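You operate a simulated robot arm through the tools that you are given. There is no shell and no other tool.

You run a simulated two-armed robot. Do the job below in one go: nothing can be reset, and whatever is moved stays where it is left.

TASK
Test machine three's emergency stop in mid-run, then get it ready again.
Fine: count of four with the UP key, START, push the red stop in while it runs; it is only a test, so pull it out, press RESET once, then clear the count to 0 with DOWN.
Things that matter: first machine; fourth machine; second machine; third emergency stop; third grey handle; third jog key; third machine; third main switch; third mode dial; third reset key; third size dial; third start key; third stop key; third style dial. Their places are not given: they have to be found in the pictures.

The check looks at the end state, three seconds after you hand in, the way a careful person would. Anything else that was tipped, shoved, dropped, spilled or broken makes it a failure.

THE ROBOT
Two 7-joint arms with fingered hands on one trunk that stands fixed in place. Base frame: the origin is at the foot of the trunk, x ahead of it, y to its left, z up. Units: m, degrees, N and s.
The left shoulder is at [0.029, 0.152, 1.226], the right one opposite. With the tool pointing down near the work surface each hand reaches from about 0.4 to 0.78 m from the base axis, measured 20 degrees to its own side. Payload 3.8 kg a hand.
The tool frame of a hand sits at the grasp point between the pads (the TCP): z along the fingers, y along the line on which they close. The tips reach 0.03 m beyond it. Largest opening 0.104 m; the body of the gripper starts 0.035 m behind the TCP. The gripper is a hand of 5 fingers: y runs from the thumb to the fingers, the wrist lies at [-0.015, -0.104, -0.178] in the tool frame, and closing takes about 1.5 s.
Orientation is that of the tool frame in the base frame, as a unit quaternion [w, x, y, z]. With the fingers straight down and the wrist toward the robot, the tool's x, y and z point along [0, 1, 0], [1, 0, 0] and [0, 0, -1] of the base frame.

THE INTERFACE
- The arms move only by the tool apply_moves. It takes "left_moves", "right_moves" or both (then of equal length, played together; a hand with none holds still); each is text: rows parted by semicolons, each of 7 numbers parted by spaces: the gripper command, from -1 (shut) to 1 (fully open), values between in proportion, then the shift along the base's x, y, z in units of 40 mm (1.0 is 40 mm), then the turn, a rotation vector about the base's x, y, z in units of 8 degrees (1.0 is 8 degrees). In form: hand dx dy dz wx wy wz; .... A call has 1 to 20 rows; each row shifts and turns the commanded pose from where the row before left it. A call with a number of a shift or a turn outside -1 to 1 is refused whole. A row lasts 0.2 s, in which the tool goes at most 0.05 m and 8.6 degrees; a call with a longer step from one row to the next is refused whole, and so is a gripper value outside its range. A pose out of reach is approached as far as the arm can. The call stops where the force on the tool passes 40 N (or 10 N more than at its start, if that is more) or the arm is blocked; 0.2 s more then pass. The fingers move at their own pace (about 0.072 m/s each) and stop on an object; they squeeze with about 29 N. The grip force told is the motor's: it shows also when the fingers shut on nothing. Time passes only in rows, and 0.2 s behind the last, so rows that do not move let the fingers close. It gives the time, the measured TCP pose, the force on the tool (base axes), the opening and the grip force at its end, in the units of the frame above (readings bear some noise), with the torque about the TCP (base axes, N m) and any sound that the robot's microphone picked up.
- Cameras (640 x 400 px; columns grow to the right, rows downward): "scene" is now at [0.1316, 0.0289, 1.4105]; the picture's right is [0.31, -0.95, -0.02], its down [-0.36, -0.10, -0.93] and it looks along [0.88, 0.29, -0.38] (base axes); focal length 214 px, centre (320, 200). "left" rides on the left gripper at [-0.08, -0.078, -0.141] in its tool frame; the picture's right is [-0.78, -0.30, 0.56], its down [0.53, -0.78, 0.33] and it looks along [0.33, 0.56, 0.76] (tool axes); focal length 247 px, centre (320, 200). "right" rides on the right gripper at [0.08, -0.078, -0.141] in its tool frame; the picture's right is [-0.78, 0.30, -0.56], its down [-0.53, -0.78, 0.33] and it looks along [-0.33, 0.56, 0.76] (tool axes); focal length 247 px, centre (320, 200).
- get_image(camera): a new picture of that camera. The clock stands still meanwhile.
- lift_body(by): slides the trunk up (or, below 0, down) by that many m; the arms and the scene camera ride with it, the base frame stays. It gives what a move gives, with no picture.
- set_grasp(shape, hand): the hand has 5 fingers and takes this shape, open, in about a second: jaw (thumb against the fingers, like two jaws); tri (thumb and two fingers); tip (a fingertip pinch); poke (one finger out to press); point (the index stretched); flat (the hand flat); cup (the hand cupped); fist (a fist). The gripper value then closes the fingers along that shape, each until it touches; the sizes above hold for jaw. It gives what a move gives, with no picture.
- pan_tilt(pan, tilt): turns the head with the scene camera to pan (to the left, within 80 degrees either way) and tilt (down, from -29 to 69), counted from straight ahead of the robot. It gives what a move gives.
- probe_pixels(camera, pixels): for up to 12 pixels [column, row] of the newest picture of that camera ("zoom" is the newest enlarged one), the place [x, y, z] in the base frame of the surface seen there, good to about 0.003 m, but the place of the scene camera against the robot may be out by one fixed shift of up to 0.025 m in any direction. The clock stands still meanwhile.
- enlarge(camera, box): a new picture of the part [left, top, right, bottom] of that camera's present view, enlarged. The clock stands still meanwhile.
- sign_off(): hands the job in; it is judged then, once.

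Unless the task says otherwise, let go and move clear before handing in.

The tools are called after ">>>" as name(argument=value, ...) on one line, values as JSON. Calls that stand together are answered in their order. apply_moves: Moves the arms, as the interface text tells. Its arguments: {"type":"object","properties":{"left_moves":{"type":"string"},"right_moves":{"type":"string"}},"required":[]} The other tools are called the same way: lift_body (by) slides the trunk up or down; set_grasp (shape, hand) gives the hand a shape; pan_tilt (pan, tilt) turns the head that bears the scene camera; get_image (camera) takes a picture; probe_pixels (camera, pixels) gives the place of the surface under pixels of a picture; enlarge (camera, box) takes an enlarged picture of a part of a camera's view; sign_off () hands the job in.

At the start:

```text
clock: 0.0
left_ee_pos: [0.3781, 0.3168, 1.3191]
left_orientation: [0.0, 0.707, 0.707, 0.0]
left_ft_force: [-0.1, 0.3, -0.3]
left_torque: [-0.01, -0.02, -0.02]
left_finger_gap: 0.1035
left_grip_force: 0.2
left_shape: jaw
right_ee_pos: [0.4296, -0.0294, 1.3661]
right_orientation: [0.0, 0.707, 0.707, 0.0]
right_ft_force: [-0.6, -0.6, 0.6]
right_torque: [0.01, 0.0, -0.01]
right_finger_gap: 0.1036
right_grip_force: 0.0
right_shape: jaw
trunk travel left (down, up): [-0.3, 0.156]
head pan, tilt: [18.1, 18.6]
```

scene: 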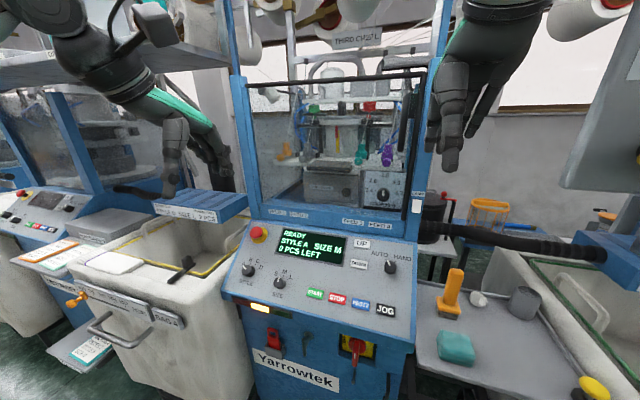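
right: 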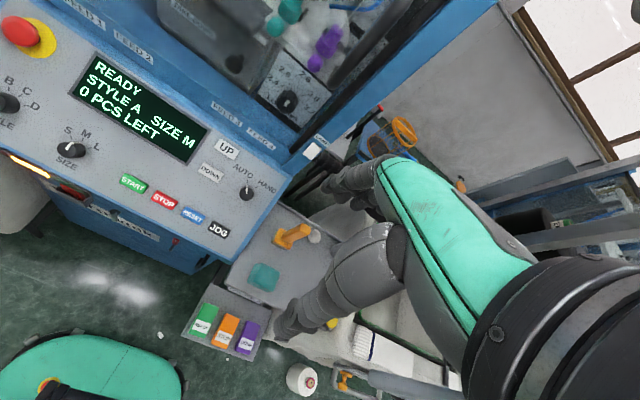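
left: 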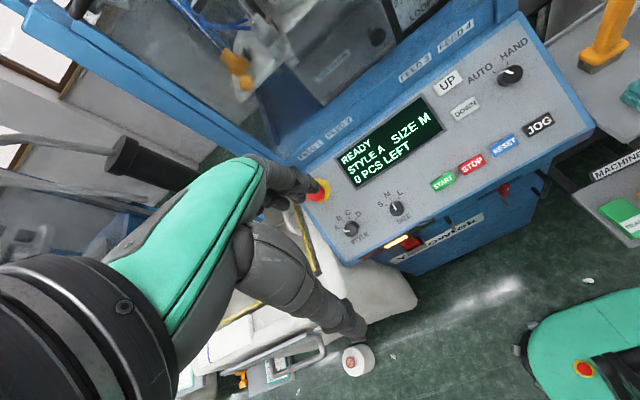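

The scene picture shows a machine in front with a display reading READY / STYLE A SIZE M / 0 PCS LEFT (about 310,245) and a sign at (355,38). I will enlarge to check that it is the third machine and find the keys.

>>> enlarge(camera="scene", box=[220, 200, 430, 331])

>>> enlarge(camera="scene", box=[230, 0, 440, 131])

>>> enlarge(camera="scene", box=[0, 180, 220, 318])

```text
3.05 times, centred on (325, 266) of scene
```

zoom: 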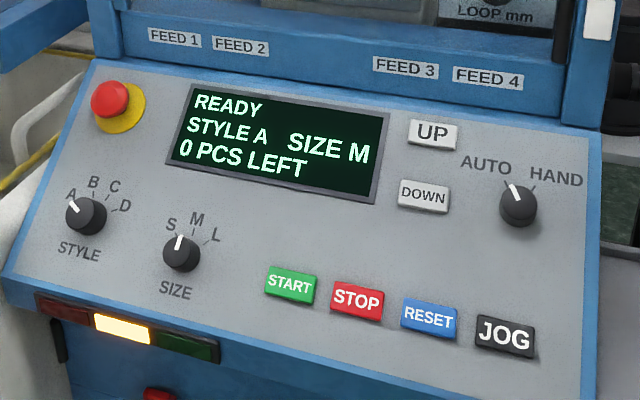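

```text
3.05 times, centred on (335, 66) of scene
```

zoom: 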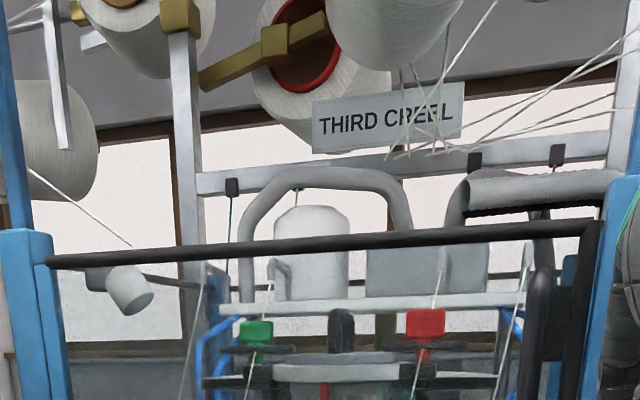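

```text
2.90 times, centred on (110, 249) of scene
```

zoom: 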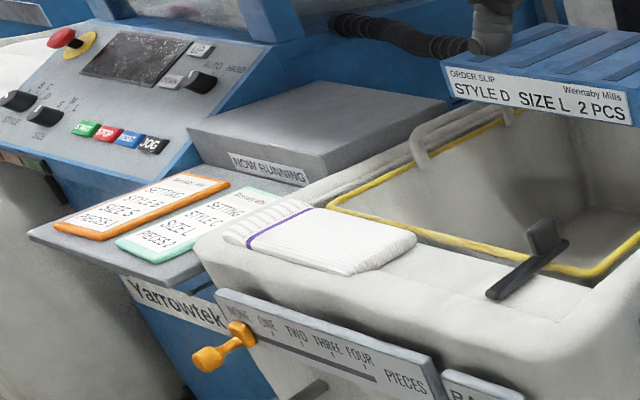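

The sign reads THIRD CREEL, and the panel in front shows all the controls. Next I probe the controls through the hand cameras, which have no fixed shift, and compare them with the scene camera.

>>> enlarge(camera="left", box=[290, 40, 590, 275])

>>> probe_pixels(camera="left", pixels=[[448, 83], [465, 108], [443, 181], [471, 168], [504, 146], [538, 124], [321, 190], [510, 75], [350, 229], [396, 208], [420, 160], [490, 125]])

>>> probe_pixels(camera="right", pixels=[[227, 149], [210, 173], [132, 183], [163, 199], [192, 214], [218, 230], [20, 31], [246, 192], [75, 150], [110, 160], [190, 190], [45, 50]])

>>> probe_pixels(camera="scene", pixels=[[362, 243], [359, 264], [315, 294], [337, 299], [360, 305], [385, 310], [256, 233], [390, 268], [249, 270], [279, 283], [340, 280], [230, 280]])

```text
1.70 times, centred on (440, 158) of left
```

zoom: 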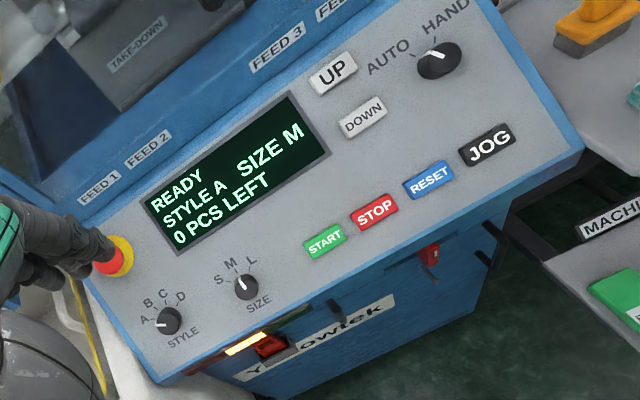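

```text
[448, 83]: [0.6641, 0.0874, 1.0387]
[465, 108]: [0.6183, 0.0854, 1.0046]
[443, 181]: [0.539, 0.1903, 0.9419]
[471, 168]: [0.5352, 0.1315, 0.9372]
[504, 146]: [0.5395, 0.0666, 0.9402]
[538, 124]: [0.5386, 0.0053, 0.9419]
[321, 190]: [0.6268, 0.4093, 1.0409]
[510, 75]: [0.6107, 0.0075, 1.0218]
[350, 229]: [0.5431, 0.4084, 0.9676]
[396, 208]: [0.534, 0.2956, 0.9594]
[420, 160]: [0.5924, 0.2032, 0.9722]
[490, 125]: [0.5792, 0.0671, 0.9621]
```

```text
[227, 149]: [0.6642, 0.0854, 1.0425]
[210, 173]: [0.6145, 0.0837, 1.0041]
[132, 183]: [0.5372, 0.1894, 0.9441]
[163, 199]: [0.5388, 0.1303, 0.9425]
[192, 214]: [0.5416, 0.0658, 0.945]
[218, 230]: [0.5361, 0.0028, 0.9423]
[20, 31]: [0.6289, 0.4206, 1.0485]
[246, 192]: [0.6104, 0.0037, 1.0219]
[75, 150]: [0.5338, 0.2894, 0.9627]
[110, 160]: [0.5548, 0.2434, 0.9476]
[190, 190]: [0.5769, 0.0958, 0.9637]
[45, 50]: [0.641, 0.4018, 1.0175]
```

```text
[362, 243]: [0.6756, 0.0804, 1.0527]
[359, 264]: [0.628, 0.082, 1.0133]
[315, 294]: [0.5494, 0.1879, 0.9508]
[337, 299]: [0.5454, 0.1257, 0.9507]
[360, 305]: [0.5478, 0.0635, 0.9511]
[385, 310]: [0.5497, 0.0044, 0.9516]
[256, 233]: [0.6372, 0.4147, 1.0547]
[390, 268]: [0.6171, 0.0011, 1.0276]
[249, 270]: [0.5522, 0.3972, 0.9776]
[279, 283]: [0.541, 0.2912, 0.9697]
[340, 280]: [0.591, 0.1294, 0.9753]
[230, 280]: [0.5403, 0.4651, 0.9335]
```

The hand cameras agree with each other: UP is near (0.664,0.087,1.040), DOWN near (0.616,0.084,1.004), START near (0.538,0.190,0.943), RESET near (0.540,0.066,0.943) and the red stop near (0.628,0.412,1.045). The scene camera is off by about (+0.010,-0.003,+0.009). I set the right hand to poke and look at where its finger is.

>>> set_grasp(shape="poke", hand="right")

>>> get_image(camera="right")

>>> get_image(camera="scene")

>>> probe_pixels(camera="scene", pixels=[[270, 211], [290, 214], [352, 221], [380, 225], [416, 205], [230, 200], [240, 100], [430, 230]])

```text
clock: 0.9
left_ee_pos: [0.3774, 0.3159, 1.3187]
left_orientation: [0.0, 0.707, 0.707, 0.0]
left_ft_force: [0.4, -0.5, -0.4]
left_torque: [0.01, 0.0, 0.01]
left_finger_gap: 0.1034
left_grip_force: 0.0
left_shape: jaw
right_ee_pos: [0.4294, -0.0304, 1.3657]
right_orientation: [0.0, 0.707, 0.707, 0.0]
right_ft_force: [0.6, -0.6, 0.9]
right_torque: [0.03, 0.03, -0.01]
right_finger_gap: 0.0002
right_grip_force: 0.1
right_shape: poke
trunk travel left (down, up): [-0.3, 0.156]
head pan, tilt: [18.1, 18.6]
```

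```text
taken
```

right: 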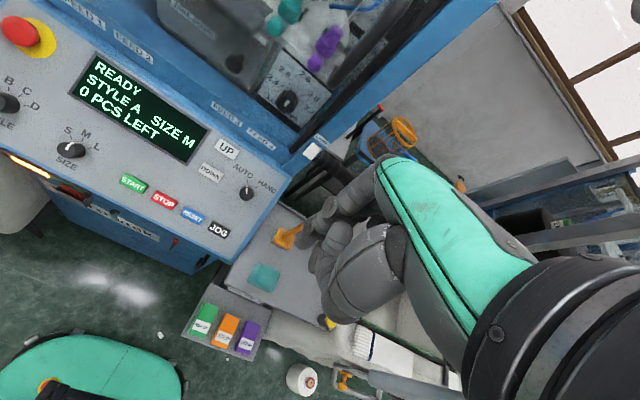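

```text
taken
```

scene: 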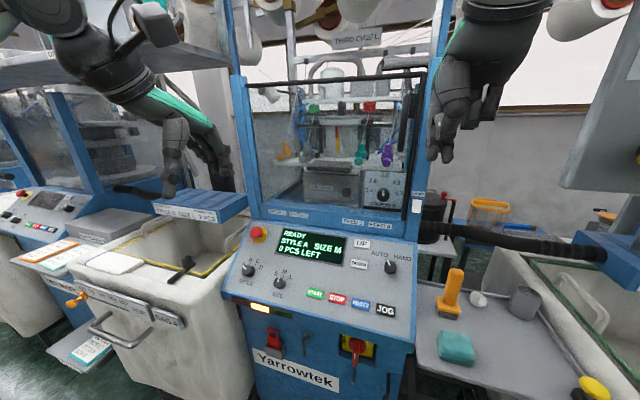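

```text
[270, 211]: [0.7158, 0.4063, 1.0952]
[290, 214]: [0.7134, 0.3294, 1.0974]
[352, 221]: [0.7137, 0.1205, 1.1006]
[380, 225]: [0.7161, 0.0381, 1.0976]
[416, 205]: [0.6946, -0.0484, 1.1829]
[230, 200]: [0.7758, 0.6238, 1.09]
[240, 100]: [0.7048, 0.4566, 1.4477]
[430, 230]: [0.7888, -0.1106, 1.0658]
```

The right hand is now in poke with its fingers near (320,235) in the right picture. I enlarge to find the fingertip and probe it.

>>> enlarge(camera="right", box=[260, 170, 420, 270])

>>> enlarge(camera="scene", box=[400, 60, 528, 170])

```text
4.00 times, centred on (340, 220) of right
```

zoom: 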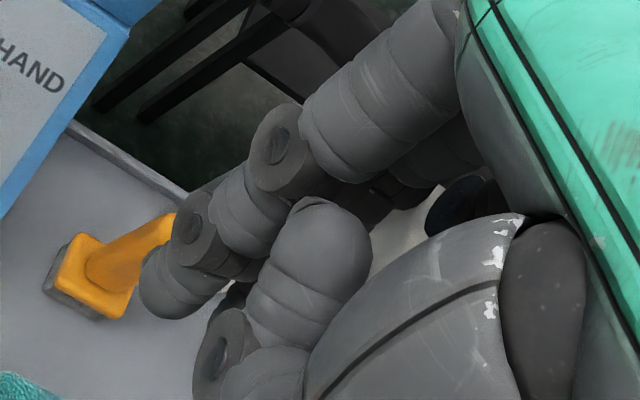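

```text
3.64 times, centred on (464, 115) of scene
```

zoom: 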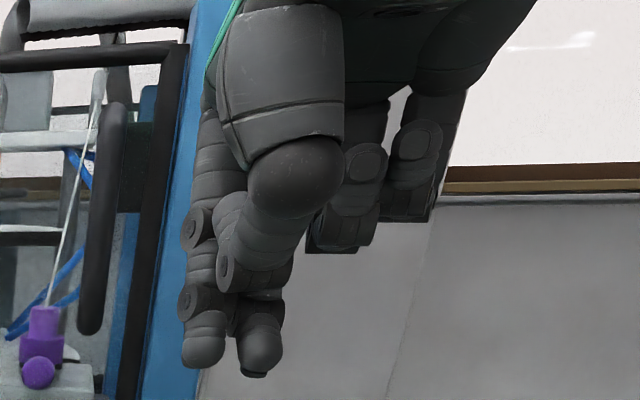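

Two tips show side by side in the zoom at (205,355) and (258,360). I probe them to learn which one leads.

>>> probe_pixels(camera="zoom", pixels=[[205, 355], [205, 340], [258, 360], [260, 340], [205, 366], [258, 372]])

>>> probe_pixels(camera="right", pixels=[[301, 242], [298, 243], [317, 256], [312, 235], [336, 231]])

>>> apply_moves(right_moves="-1 0 0 0 0 0 0;-1 0 0 0 0 0 0;-1 0 0 0 0 0 0;-1 0 0 0 0 0 0;-1 0 0 0 0 0 0")

>>> enlarge(camera="right", box=[260, 170, 420, 270])

>>> enlarge(camera="scene", box=[400, 60, 528, 170])

```text
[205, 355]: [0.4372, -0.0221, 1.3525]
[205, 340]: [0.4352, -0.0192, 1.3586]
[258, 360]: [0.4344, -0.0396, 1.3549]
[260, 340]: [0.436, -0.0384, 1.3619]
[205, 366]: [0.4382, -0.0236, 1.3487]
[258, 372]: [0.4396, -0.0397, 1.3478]
```

```text
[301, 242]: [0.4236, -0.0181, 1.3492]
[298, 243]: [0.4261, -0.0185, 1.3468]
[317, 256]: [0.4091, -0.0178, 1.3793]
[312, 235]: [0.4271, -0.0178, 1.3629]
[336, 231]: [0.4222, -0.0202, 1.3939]
```

```text
clock: 2.1
left_ee_pos: [0.3786, 0.3165, 1.3179]
left_orientation: [0.0, 0.707, 0.707, 0.0]
left_ft_force: [0.1, 0.0, -0.1]
left_torque: [0.02, -0.01, 0.01]
left_finger_gap: 0.1035
left_grip_force: 0.0
left_shape: jaw
right_ee_pos: [0.4291, -0.0294, 1.3659]
right_orientation: [0.001, 0.707, 0.707, 0.0]
right_ft_force: [0.1, -0.1, -0.1]
right_torque: [-0.02, 0.0, 0.03]
right_finger_gap: 0.0
right_grip_force: 0.1
right_shape: poke
trunk travel left (down, up): [-0.3, 0.156]
head pan, tilt: [18.1, 18.6]
```

```text
4.00 times, centred on (340, 220) of right
```

zoom: 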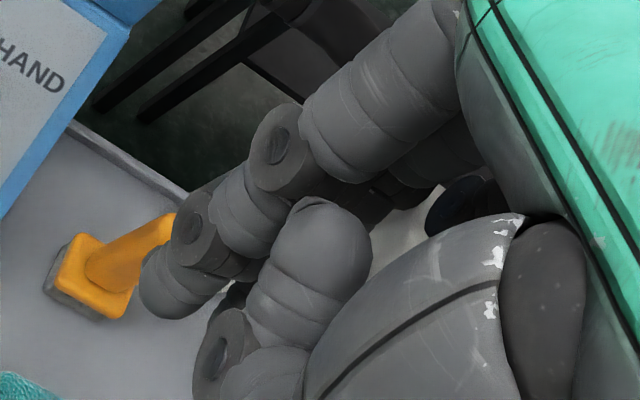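

```text
3.64 times, centred on (464, 115) of scene
```

zoom: 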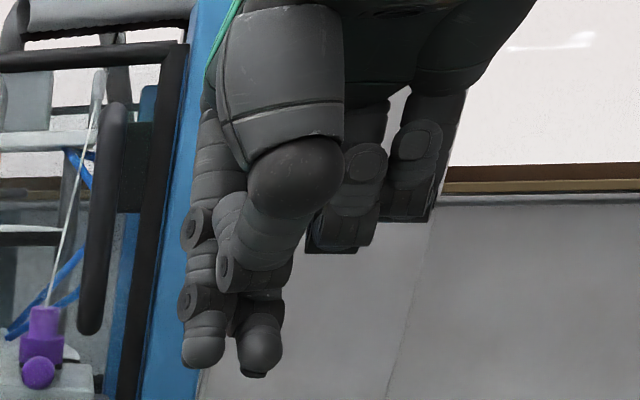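

Poke puts two tips about 3 cm wide around the TCP, roughly 0.027 m beyond it. I check whether the point shape gives a cleaner single finger.

>>> set_grasp(shape="point", hand="right")

>>> enlarge(camera="right", box=[240, 170, 400, 270])

>>> enlarge(camera="scene", box=[400, 80, 528, 190])

```text
clock: 3.0
left_ee_pos: [0.378, 0.3162, 1.3193]
left_orientation: [0.0, 0.707, 0.708, 0.0]
left_ft_force: [0.3, 0.1, -0.1]
left_torque: [0.03, -0.03, 0.0]
left_finger_gap: 0.1037
left_grip_force: 0.1
left_shape: jaw
right_ee_pos: [0.4299, -0.0302, 1.3646]
right_orientation: [0.0, 0.707, 0.707, 0.001]
right_ft_force: [-0.1, 0.0, -0.2]
right_torque: [0.01, 0.0, 0.0]
right_finger_gap: 0.0001
right_grip_force: 0.0
right_shape: point
trunk travel left (down, up): [-0.3, 0.156]
head pan, tilt: [18.1, 18.6]
```

```text
4.00 times, centred on (320, 220) of right
```

zoom: 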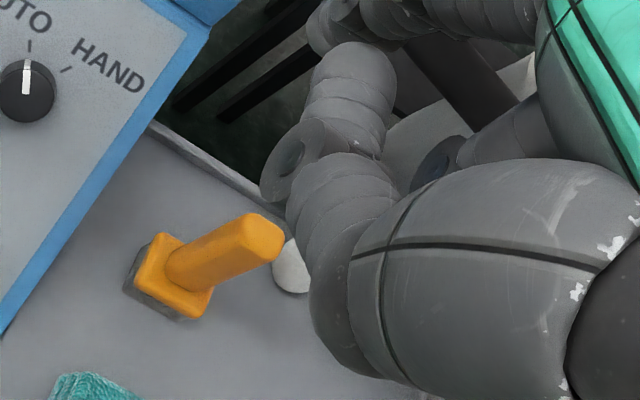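

```text
3.64 times, centred on (464, 135) of scene
```

zoom: 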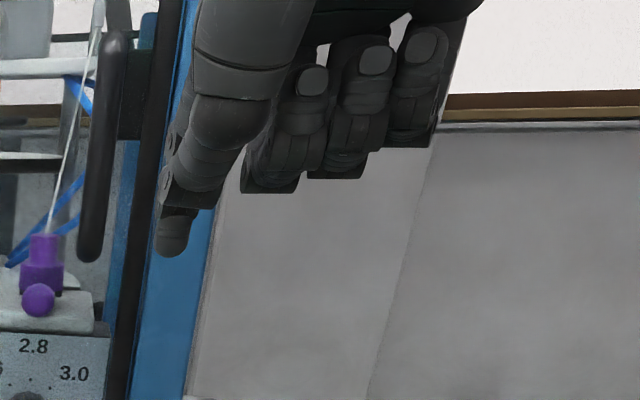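

Point stretches the index at an angle, so poke suits pressing better. I go back to poke and bring the right hand, tilted 37.8° to face the panel, to a hover above UP.

>>> set_grasp(shape="poke", hand="right")

>>> apply_moves(right_moves="-1 0.5625 0.364 -0.8 0 -0.59 0;-1 0.5625 0.364 -0.8 0 -0.59 0;-1 0.5625 0.364 -0.8 0 -0.59 0;-1 0.5625 0.364 -0.8 0 -0.59 0;-1 0.5625 0.364 -0.8 0 -0.59 0;-1 0.5625 0.364 -0.8 0 -0.59 0;-1 0.5625 0.364 -0.8 0 -0.59 0;-1 0.5625 0.364 -0.8 0 -0.59 0;-1 0 0 0 0 0 0")

>>> get_image(camera="scene")

>>> get_image(camera="right")

>>> get_image(camera="left")

```text
clock: 3.9
left_ee_pos: [0.379, 0.316, 1.319]
left_orientation: [0.0, 0.706, 0.708, -0.001]
left_ft_force: [0.3, 0.6, 0.9]
left_torque: [-0.01, 0.0, -0.02]
left_finger_gap: 0.1036
left_grip_force: 0.0
left_shape: jaw
right_ee_pos: [0.4289, -0.0302, 1.366]
right_orientation: [0.0, 0.707, 0.707, 0.0]
right_ft_force: [-0.1, -0.4, -0.1]
right_torque: [0.01, 0.01, 0.0]
right_finger_gap: 0.0
right_grip_force: 0.1
right_shape: poke
trunk travel left (down, up): [-0.3, 0.156]
head pan, tilt: [18.1, 18.6]
```

```text
clock: 5.2
left_ee_pos: [0.3672, 0.3121, 1.3222]
left_orientation: [-0.004, 0.703, 0.711, 0.007]
left_ft_force: [0.0, 0.2, -0.4]
left_torque: [-0.02, -0.03, 0.04]
left_finger_gap: 0.104
left_grip_force: 0.0
left_shape: jaw
right_ee_pos: [0.5486, 0.0366, 1.328]
right_orientation: [0.214, 0.681, 0.651, 0.259]
right_ft_force: [3.6, 3.6, -5.1]
right_torque: [-0.08, -0.2, -0.19]
right_finger_gap: 0.0
right_grip_force: 0.0
right_shape: poke
trunk travel left (down, up): [-0.3, 0.156]
head pan, tilt: [18.1, 18.6]
stopped in row 6 (right hand): the arm was blocked; the commanded pose is now the measured one
```

```text
taken
```

scene: 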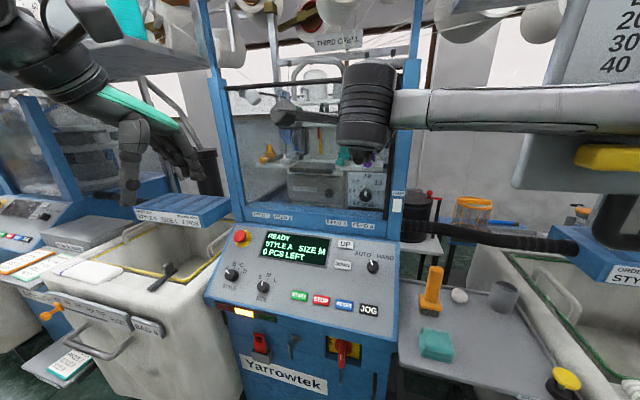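

```text
taken
```

right: 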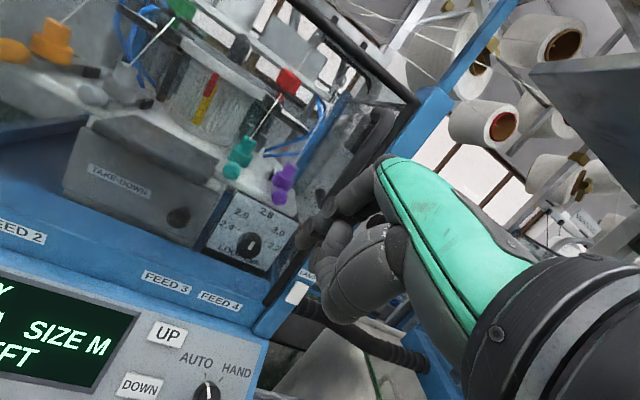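

```text
taken
```

left: 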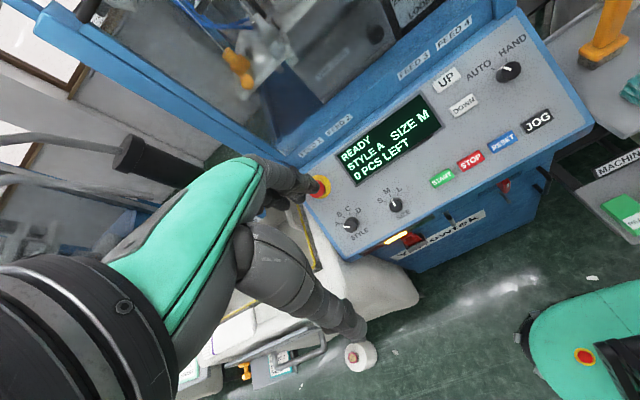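

The right hand was blocked after 6 rows, at (0.549,0.037,1.328), and the pale bar at (510,105) in the scene may be the right forearm or something it leans on. I turn the head right to see what blocks it.

>>> pan_tilt(pan=-25, tilt=10)

>>> get_image(camera="scene")

```text
clock: 6.3
left_ee_pos: [0.3709, 0.3133, 1.3222]
left_orientation: [-0.005, 0.703, 0.711, 0.004]
left_ft_force: [-0.4, -0.4, -0.9]
left_torque: [0.01, -0.07, 0.05]
left_finger_gap: 0.1039
left_grip_force: 0.1
left_shape: jaw
right_ee_pos: [0.5532, 0.0394, 1.3303]
right_orientation: [0.215, 0.679, 0.653, 0.259]
right_ft_force: [-3.8, -2.1, -24.3]
right_torque: [0.5, -1.77, 0.12]
right_finger_gap: 0.0002
right_grip_force: 0.0
right_shape: poke
trunk travel left (down, up): [-0.3, 0.156]
head pan, tilt: [-25.0, 10.0]
```

```text
taken
```

scene: 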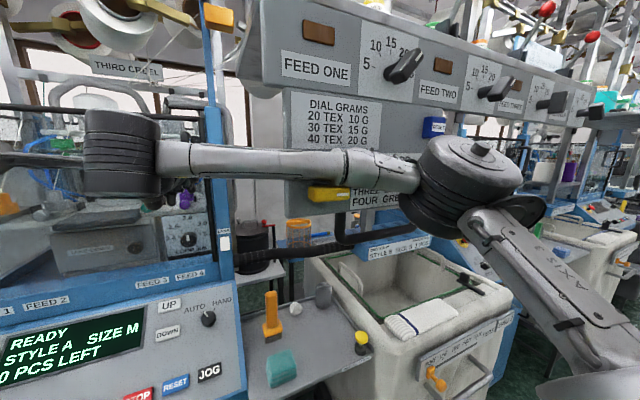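

The elbow is out to the right near the hanging board, and the tool now reads -24 N in z. I probe the forearm, the board and the hand area to find the contact.

>>> probe_pixels(camera="scene", pixels=[[250, 160], [350, 165], [400, 170], [470, 150], [500, 165], [320, 130], [328, 193], [370, 195], [300, 40], [405, 65], [120, 130], [440, 210]])

>>> get_image(camera="right")

>>> enlarge(camera="scene", box=[0, 60, 260, 240])

>>> enlarge(camera="scene", box=[280, 80, 560, 260])

```text
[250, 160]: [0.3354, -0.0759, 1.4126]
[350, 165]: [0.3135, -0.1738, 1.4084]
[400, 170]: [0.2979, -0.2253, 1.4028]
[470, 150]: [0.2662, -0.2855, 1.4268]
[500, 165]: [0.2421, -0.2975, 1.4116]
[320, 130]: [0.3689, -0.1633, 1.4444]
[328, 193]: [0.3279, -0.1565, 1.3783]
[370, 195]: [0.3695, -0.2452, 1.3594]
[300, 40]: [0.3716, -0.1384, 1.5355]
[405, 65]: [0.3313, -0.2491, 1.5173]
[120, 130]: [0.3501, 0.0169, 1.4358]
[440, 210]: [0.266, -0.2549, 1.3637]
```

```text
taken
```

right: 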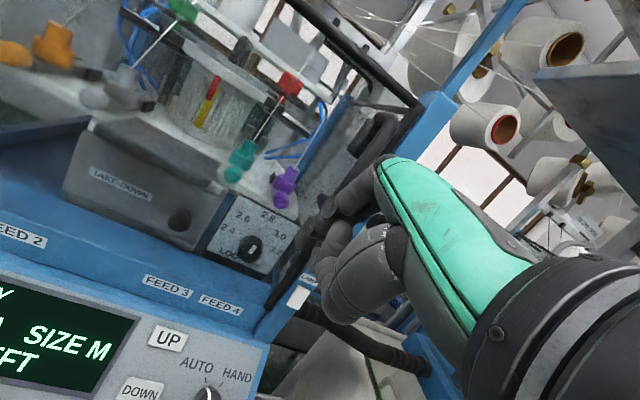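

```text
2.22 times, centred on (130, 150) of scene
```

zoom: 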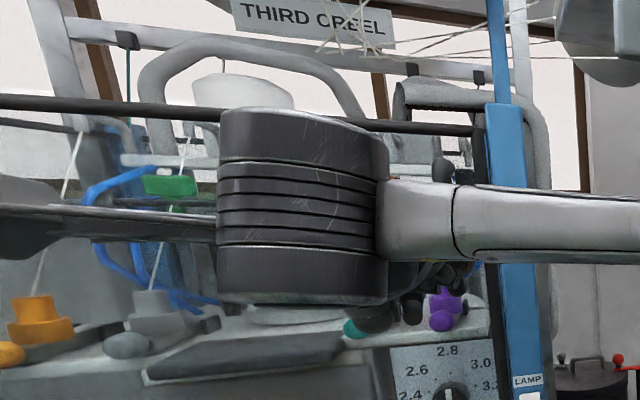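

```text
2.22 times, centred on (420, 170) of scene
```

zoom: 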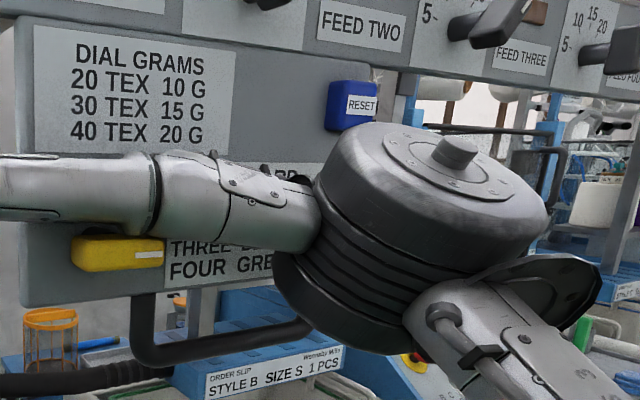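

The forearm at (0.31,-0.17,1.41) is pressed against the hanging board and its yellow handle (about 0.33,-0.16,1.38), so the right arm has no room there. I back the right hand out the way it came and will work with the left arm.

>>> apply_moves(right_moves="-1 -0.5 -0.3 0.2 0 0.6 0;-1 -0.5 -0.3 0.2 0 0.6 0;-1 -0.5 -0.3 0.2 0 0.6 0")

>>> get_image(camera="scene")

```text
clock: 7.2
left_ee_pos: [0.3715, 0.3202, 1.3207]
left_orientation: [-0.002, 0.703, 0.711, 0.002]
left_ft_force: [-0.6, 0.0, 0.1]
left_torque: [0.03, 0.04, 0.0]
left_finger_gap: 0.1037
left_grip_force: 0.1
left_shape: jaw
right_ee_pos: [0.4918, 0.0168, 1.3338]
right_orientation: [0.128, 0.701, 0.684, 0.155]
right_ft_force: [-0.6, -0.4, 0.6]
right_torque: [0.02, 0.04, 0.04]
right_finger_gap: 0.0
right_grip_force: 0.0
right_shape: poke
trunk travel left (down, up): [-0.3, 0.156]
head pan, tilt: [-25.0, 10.0]
```

```text
taken
```

scene: 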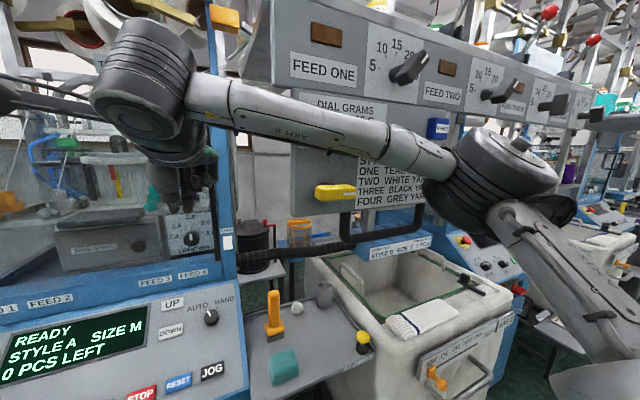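

The forces are gone and the yellow handle at (335,192) looks unmoved. I carry on back toward the right hand's starting pose.

>>> apply_moves(right_moves="-1 -0.5 -0.38 0.25 0 0.65 0;-1 -0.5 -0.38 0.25 0 0.65 0;-1 -0.5 -0.38 0.25 0 0.65 0;-1 0 0 0 0 0 0")

>>> get_image(camera="scene")

>>> probe_pixels(camera="scene", pixels=[[335, 192], [360, 192], [300, 40], [440, 240], [300, 200], [230, 240]])

```text
clock: 8.2
left_ee_pos: [0.3711, 0.3249, 1.3182]
left_orientation: [-0.002, 0.703, 0.711, 0.0]
left_ft_force: [-0.1, 0.4, 0.9]
left_torque: [-0.01, 0.02, 0.02]
left_finger_gap: 0.104
left_grip_force: 0.1
left_shape: jaw
right_ee_pos: [0.4339, -0.0248, 1.3636]
right_orientation: [0.035, 0.716, 0.695, 0.059]
right_ft_force: [-0.3, -0.2, 0.8]
right_torque: [-0.01, -0.01, 0.01]
right_finger_gap: 0.0002
right_grip_force: 0.0
right_shape: poke
trunk travel left (down, up): [-0.3, 0.156]
head pan, tilt: [-25.0, 10.0]
```

```text
taken
```

scene: 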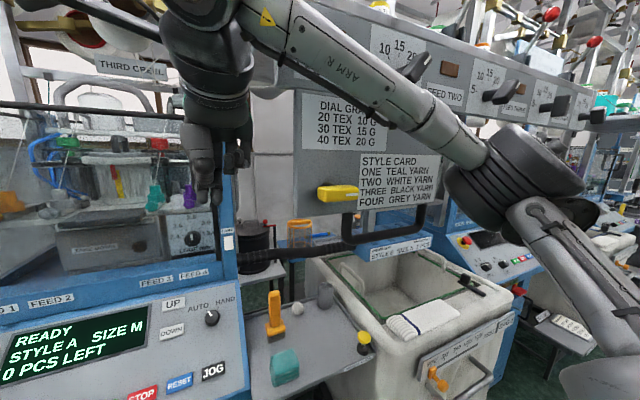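

```text
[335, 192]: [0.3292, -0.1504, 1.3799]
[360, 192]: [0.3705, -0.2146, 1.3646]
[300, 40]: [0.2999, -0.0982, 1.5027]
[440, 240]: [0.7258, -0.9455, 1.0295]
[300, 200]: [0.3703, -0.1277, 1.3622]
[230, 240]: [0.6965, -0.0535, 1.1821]
```

The right arm is back near its start with no force on it, and the board's yellow handle is still at (0.329,-0.150,1.380). Next I look left for obstacles around the left arm.

>>> pan_tilt(pan=50, tilt=20)

>>> get_image(camera="scene")

>>> get_image(camera="left")

>>> probe_pixels(camera="left", pixels=[[448, 83], [465, 108], [443, 181], [504, 146], [321, 190], [120, 160], [20, 140]])

```text
clock: 9.6
left_ee_pos: [0.3701, 0.3248, 1.3184]
left_orientation: [-0.002, 0.702, 0.712, 0.001]
left_ft_force: [0.6, -0.2, -0.1]
left_torque: [0.01, 0.0, -0.01]
left_finger_gap: 0.1039
left_grip_force: 0.0
left_shape: jaw
right_ee_pos: [0.4329, -0.0261, 1.3634]
right_orientation: [0.035, 0.716, 0.694, 0.06]
right_ft_force: [0.0, 0.2, 0.3]
right_torque: [-0.02, 0.02, -0.02]
right_finger_gap: 0.0
right_grip_force: 0.0
right_shape: poke
trunk travel left (down, up): [-0.3, 0.156]
head pan, tilt: [50.0, 20.0]
```

```text
taken
```

scene: 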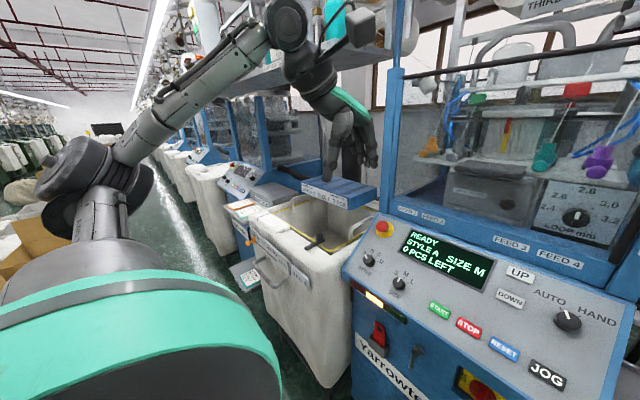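

```text
taken
```

left: 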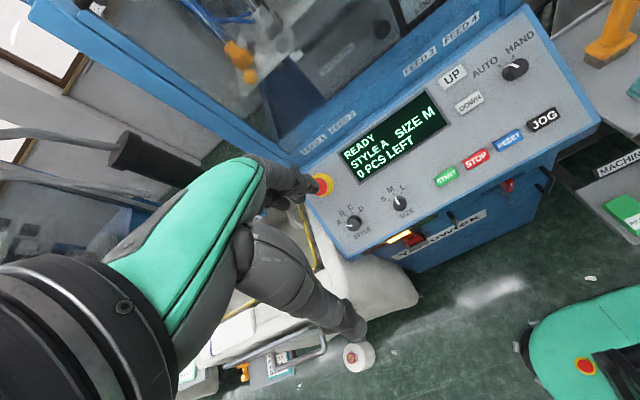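

```text
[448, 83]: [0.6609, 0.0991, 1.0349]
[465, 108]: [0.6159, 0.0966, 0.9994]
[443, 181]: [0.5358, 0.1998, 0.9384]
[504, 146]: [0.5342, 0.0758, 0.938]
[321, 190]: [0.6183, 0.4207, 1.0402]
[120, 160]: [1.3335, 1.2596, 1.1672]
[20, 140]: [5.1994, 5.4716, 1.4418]
```

The left arm has free space around it. In the new left picture the keys sit at UP (452,76), DOWN (468,102), START (446,176), RESET (508,141) and the stop at (321,185), so I re-probe those and set the left hand to poke.

>>> probe_pixels(camera="left", pixels=[[452, 76], [468, 102], [446, 176], [508, 141], [322, 185], [476, 159], [516, 68]])

>>> probe_pixels(camera="scene", pixels=[[520, 273], [510, 297], [440, 309], [504, 348], [383, 227], [415, 265]])

>>> set_grasp(shape="poke", hand="left")

>>> enlarge(camera="scene", box=[290, 60, 418, 180])

>>> get_image(camera="left")

```text
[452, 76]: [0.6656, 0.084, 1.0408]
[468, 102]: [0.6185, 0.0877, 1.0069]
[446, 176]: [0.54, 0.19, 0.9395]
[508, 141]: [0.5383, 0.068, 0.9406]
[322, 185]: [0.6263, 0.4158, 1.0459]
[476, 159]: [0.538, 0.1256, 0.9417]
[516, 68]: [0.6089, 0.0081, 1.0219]
```

```text
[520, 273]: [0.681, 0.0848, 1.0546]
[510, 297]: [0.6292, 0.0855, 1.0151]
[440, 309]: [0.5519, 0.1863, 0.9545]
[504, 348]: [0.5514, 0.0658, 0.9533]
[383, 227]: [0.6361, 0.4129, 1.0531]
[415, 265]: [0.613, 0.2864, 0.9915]
```

```text
clock: 10.5
left_ee_pos: [0.3718, 0.325, 1.3186]
left_orientation: [-0.001, 0.703, 0.711, 0.0]
left_ft_force: [0.1, 0.7, 0.3]
left_torque: [0.0, -0.02, 0.03]
left_finger_gap: 0.0004
left_grip_force: 0.1
left_shape: poke
right_ee_pos: [0.4326, -0.0259, 1.3634]
right_orientation: [0.035, 0.716, 0.695, 0.059]
right_ft_force: [-0.6, 0.2, 0.2]
right_torque: [0.01, 0.02, 0.01]
right_finger_gap: 0.0001
right_grip_force: 0.1
right_shape: poke
trunk travel left (down, up): [-0.3, 0.156]
head pan, tilt: [50.0, 20.0]
```

```text
3.33 times, centred on (354, 120) of scene
```

zoom: 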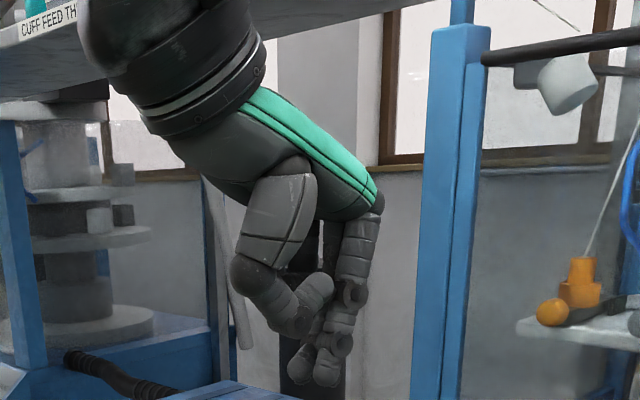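

```text
taken
```

left: 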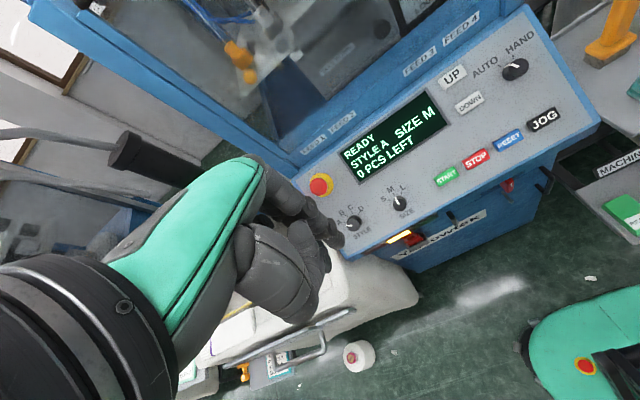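

Coordinates are consistent with the first probes. Now I bring the left hand, tilting as it goes, halfway toward the UP key and check.

>>> apply_moves(left_moves="-1 0.5975 -0.599 -0.522 0 -0.4725 0;-1 0.5975 -0.599 -0.522 0 -0.4725 0;-1 0.5975 -0.599 -0.522 0 -0.4725 0;-1 0.5975 -0.599 -0.522 0 -0.4725 0;-1 0.5975 -0.599 -0.522 0 -0.4725 0;-1 0 0 0 0 0 0")

>>> get_image(camera="scene")

```text
clock: 11.9
left_ee_pos: [0.49, 0.2063, 1.2133]
left_orientation: [0.115, 0.693, 0.702, 0.116]
left_ft_force: [0.8, -0.1, 0.5]
left_torque: [0.02, 0.0, 0.0]
left_finger_gap: 0.0001
left_grip_force: 0.0
left_shape: poke
right_ee_pos: [0.4328, -0.0265, 1.3632]
right_orientation: [0.036, 0.716, 0.694, 0.06]
right_ft_force: [-0.3, -0.9, 0.5]
right_torque: [-0.02, 0.04, 0.0]
right_finger_gap: 0.0
right_grip_force: 0.1
right_shape: poke
trunk travel left (down, up): [-0.3, 0.156]
head pan, tilt: [50.0, 20.0]
```

```text
taken
```

scene: 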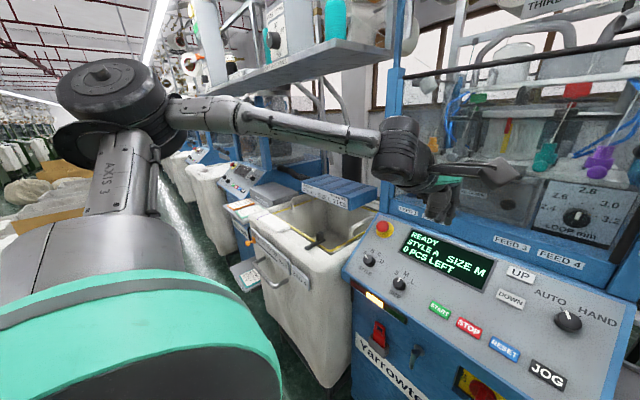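

The left arm tracks well at (0.490,0.206,1.213) with clear space around it. I continue to the hover above UP.

>>> apply_moves(left_moves="-1 0.605 -0.604 -0.517 0 -0.4725 0;-1 0.605 -0.604 -0.517 0 -0.4725 0;-1 0.605 -0.604 -0.517 0 -0.4725 0;-1 0.605 -0.604 -0.517 0 -0.4725 0;-1 0.605 -0.604 -0.517 0 -0.4725 0;-1 0 0 0 0 0 0")

>>> get_image(camera="scene")

>>> get_image(camera="left")

>>> get_image(camera="right")

```text
clock: 13.3
left_ee_pos: [0.6107, 0.0845, 1.1102]
left_orientation: [0.23, 0.664, 0.674, 0.23]
left_ft_force: [0.3, 0.1, -0.8]
left_torque: [0.03, 0.02, -0.03]
left_finger_gap: 0.0
left_grip_force: 0.0
left_shape: poke
right_ee_pos: [0.4318, -0.0257, 1.3631]
right_orientation: [0.035, 0.717, 0.694, 0.059]
right_ft_force: [0.0, 0.6, 0.5]
right_torque: [0.03, 0.0, 0.02]
right_finger_gap: 0.0
right_grip_force: 0.1
right_shape: poke
trunk travel left (down, up): [-0.3, 0.156]
head pan, tilt: [50.0, 20.0]
```

```text
taken
```

scene: 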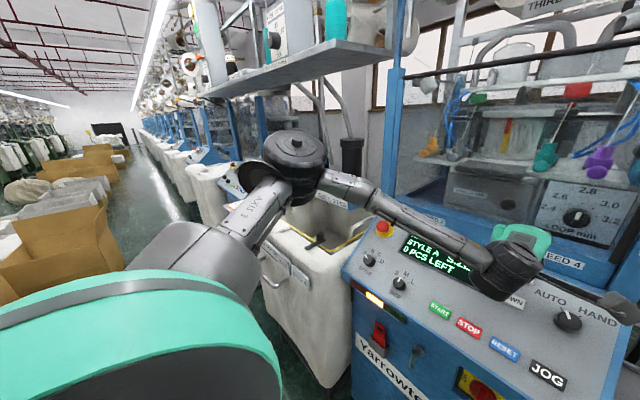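

```text
taken
```

left: 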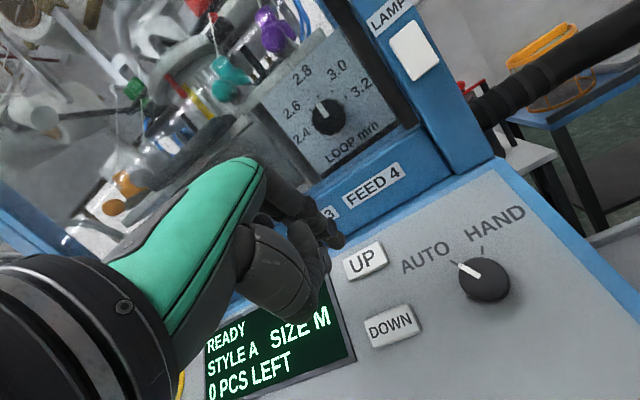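

```text
taken
```

right: 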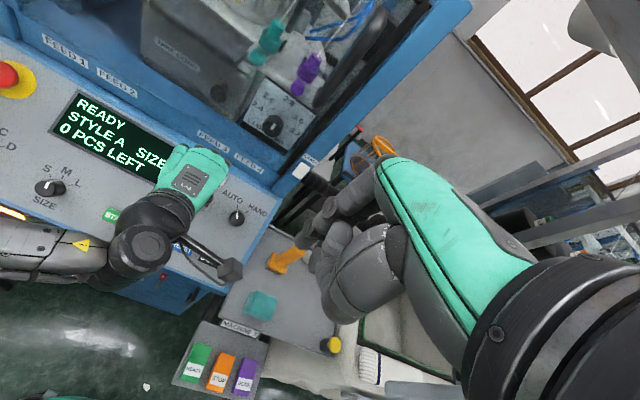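

The fingertip is at (335,243) in the left picture and its line meets the panel at about (363,258), which is on the UP key at (366,260). I approach along the panel normal to about 1 cm away.

>>> apply_moves(left_moves="-1 0.1916 0 -0.247 0 0 0;-1 0.1916 0 -0.247 0 0 0;-1 0.1916 0 -0.247 0 0 0;-1 0.1916 0.02 -0.247 0 0 0;-1 0 0 0 0 0 0")

>>> get_image(camera="left")

>>> enlarge(camera="right", box=[60, 80, 280, 218])

>>> enlarge(camera="left", box=[260, 170, 420, 270])

```text
clock: 14.5
left_ee_pos: [0.6343, 0.0987, 1.0777]
left_orientation: [0.229, 0.665, 0.673, 0.227]
left_ft_force: [-0.4, 0.6, 0.0]
left_torque: [0.03, -0.02, 0.06]
left_finger_gap: 0.0
left_grip_force: 0.0
left_shape: poke
left hand out of reach, approached as far as the arm can: row 2, 3, 4
right_ee_pos: [0.4347, -0.0242, 1.364]
right_orientation: [0.035, 0.716, 0.695, 0.059]
right_ft_force: [-0.1, -0.2, -0.4]
right_torque: [0.01, -0.02, -0.05]
right_finger_gap: 0.0001
right_grip_force: 0.2
right_shape: poke
trunk travel left (down, up): [-0.3, 0.156]
head pan, tilt: [50.0, 20.0]
```

```text
taken
```

left: 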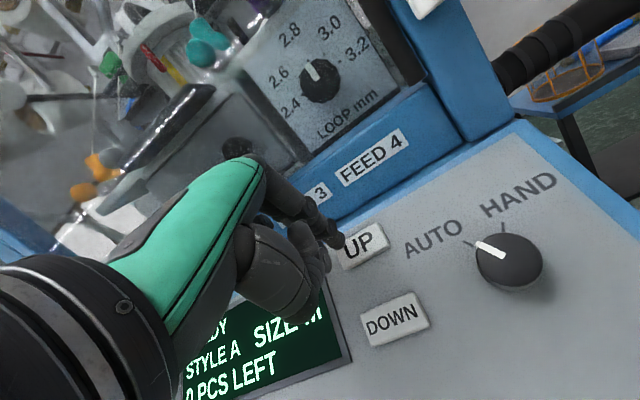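

```text
2.90 times, centred on (170, 149) of right
```

zoom: 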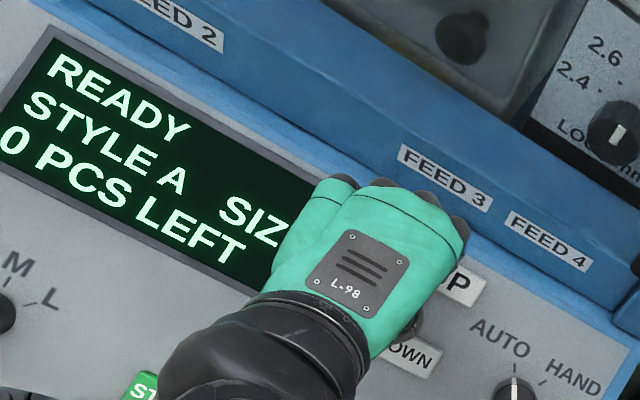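

```text
4.00 times, centred on (340, 220) of left
```

zoom: 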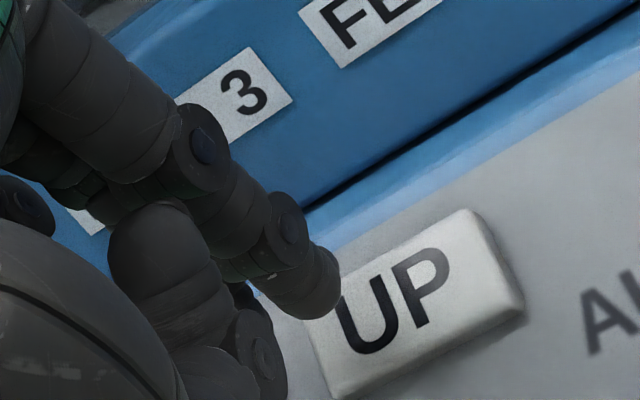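

The hand fell short at (0.634,0.099,1.078) and was reported out of reach, probably because of a wrist limit. I back off and turn the hand about the panel normal so that its wrist comes from the left, more in line with the forearm.

>>> apply_moves(left_moves="-1 -0.306 0 0.395 0 0 0;-1 -0.306 0 0.395 0 0 0;-1 0 0 0 0.613 0 -0.79;-1 0 0 0 0.613 0 -0.79;-1 0 0 0 0.613 0 -0.79;-1 0 0 0 0 0 0")

>>> get_image(camera="scene")

>>> get_image(camera="left")

```text
clock: 15.9
left_ee_pos: [0.6106, 0.0995, 1.1097]
left_orientation: [0.177, 0.79, 0.52, 0.272]
left_ft_force: [-0.3, -0.2, 0.2]
left_torque: [0.0, 0.01, 0.01]
left_finger_gap: 0.0001
left_grip_force: 0.1
left_shape: poke
right_ee_pos: [0.4346, -0.0256, 1.3642]
right_orientation: [0.035, 0.716, 0.695, 0.06]
right_ft_force: [0.2, -0.5, -0.3]
right_torque: [0.01, 0.0, -0.02]
right_finger_gap: 0.0
right_grip_force: 0.0
right_shape: poke
trunk travel left (down, up): [-0.3, 0.156]
head pan, tilt: [50.0, 20.0]
```

```text
taken
```

scene: 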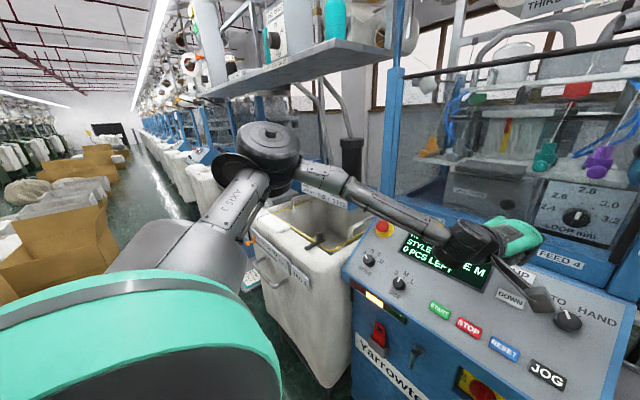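

```text
taken
```

left: 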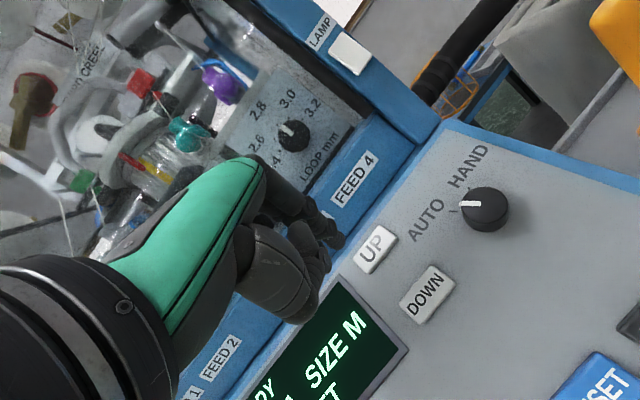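

The turn worked: the hand is at (0.611,0.100,1.110) with the fingers still facing the panel. I shift 14 mm to the right to line up with UP and approach again.

>>> apply_moves(left_moves="-1 0 -0.35 0 0 0 0;-1 0.1916 0 -0.247 0 0 0;-1 0.1916 0 -0.247 0 0 0;-1 0.1916 0 -0.247 0 0 0;-1 0.153 0 -0.1975 0 0 0;-1 0 0 0 0 0 0")

>>> enlarge(camera="left", box=[260, 170, 420, 270])

```text
clock: 17.3
left_ee_pos: [0.6383, 0.086, 1.0723]
left_orientation: [0.177, 0.79, 0.52, 0.271]
left_ft_force: [0.4, -0.2, -0.1]
left_torque: [0.0, 0.01, 0.02]
left_finger_gap: 0.0
left_grip_force: 0.1
left_shape: poke
right_ee_pos: [0.4339, -0.0252, 1.3647]
right_orientation: [0.034, 0.716, 0.694, 0.059]
right_ft_force: [-0.9, 0.1, -0.6]
right_torque: [0.0, -0.01, 0.01]
right_finger_gap: 0.0001
right_grip_force: 0.1
right_shape: poke
trunk travel left (down, up): [-0.3, 0.156]
head pan, tilt: [50.0, 20.0]
```

```text
4.00 times, centred on (340, 220) of left
```

zoom: 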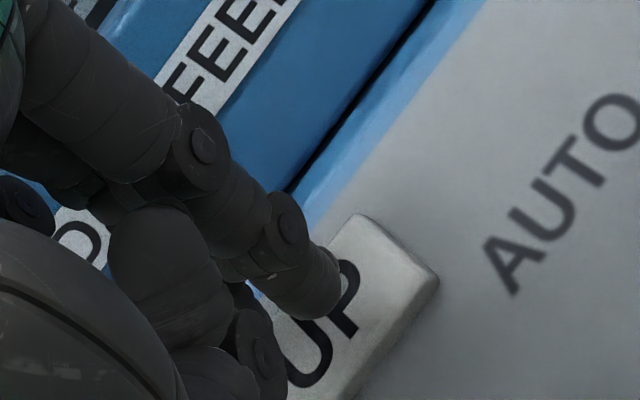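

The hand is in reach at (0.638,0.086,1.072), with the fingertips just above the UP key. I creep in a few millimetres per row to find the contact.

>>> apply_moves(left_moves="-1 0.0613 0 -0.079 0 0 0;-1 0.0613 0 -0.079 0 0 0;-1 0.0613 0 -0.079 0 0 0")

>>> enlarge(camera="left", box=[260, 170, 420, 270])

>>> enlarge(camera="right", box=[40, 70, 260, 208])

```text
clock: 18.1
left_ee_pos: [0.645, 0.0853, 1.0647]
left_orientation: [0.178, 0.79, 0.52, 0.271]
left_ft_force: [-0.6, 1.2, 0.6]
left_torque: [0.0, -0.02, -0.01]
left_finger_gap: 0.0
left_grip_force: 0.1
left_shape: poke
right_ee_pos: [0.432, -0.0264, 1.3633]
right_orientation: [0.035, 0.716, 0.694, 0.059]
right_ft_force: [0.1, 0.6, -0.1]
right_torque: [-0.01, 0.0, 0.0]
right_finger_gap: 0.0
right_grip_force: 0.1
right_shape: poke
trunk travel left (down, up): [-0.3, 0.156]
head pan, tilt: [50.0, 20.0]
```

```text
4.00 times, centred on (340, 220) of left
```

zoom: 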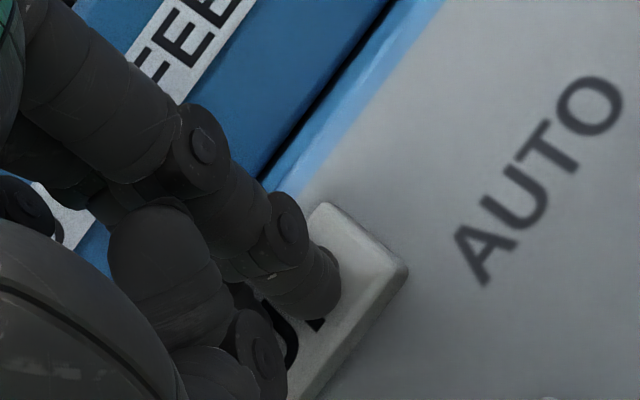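

```text
2.90 times, centred on (150, 139) of right
```

zoom: 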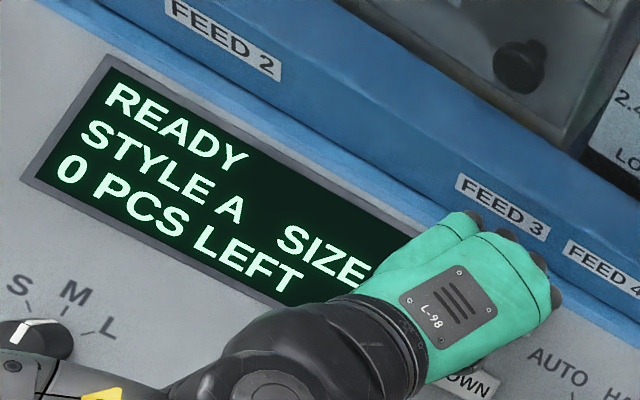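

The display still reads 0 PCS LEFT in the right camera, and there is no contact yet at (0.645,0.085,1.065). I creep on.

>>> apply_moves(left_moves="-1 0.046 0 -0.059 0 0 0;-1 0.046 0 -0.059 0 0 0")

>>> enlarge(camera="right", box=[40, 70, 260, 208])

```text
clock: 18.7
left_ee_pos: [0.6473, 0.0847, 1.0592]
left_orientation: [0.178, 0.79, 0.52, 0.272]
left_ft_force: [-2.8, -2.3, 5.0]
left_torque: [-0.03, 0.0, -0.06]
left_finger_gap: 0.0
left_grip_force: 0.0
left_shape: poke
right_ee_pos: [0.432, -0.0271, 1.3649]
right_orientation: [0.035, 0.716, 0.694, 0.06]
right_ft_force: [0.2, 0.3, -0.5]
right_torque: [0.01, 0.0, 0.03]
right_finger_gap: 0.0
right_grip_force: 0.0
right_shape: poke
trunk travel left (down, up): [-0.3, 0.156]
head pan, tilt: [50.0, 20.0]
heard: click
```

```text
2.90 times, centred on (150, 139) of right
```

zoom: 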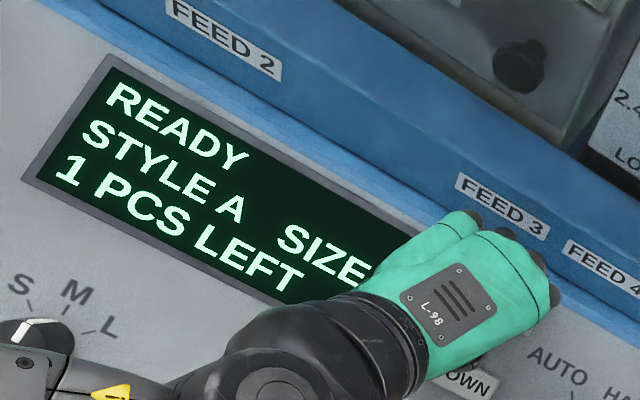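

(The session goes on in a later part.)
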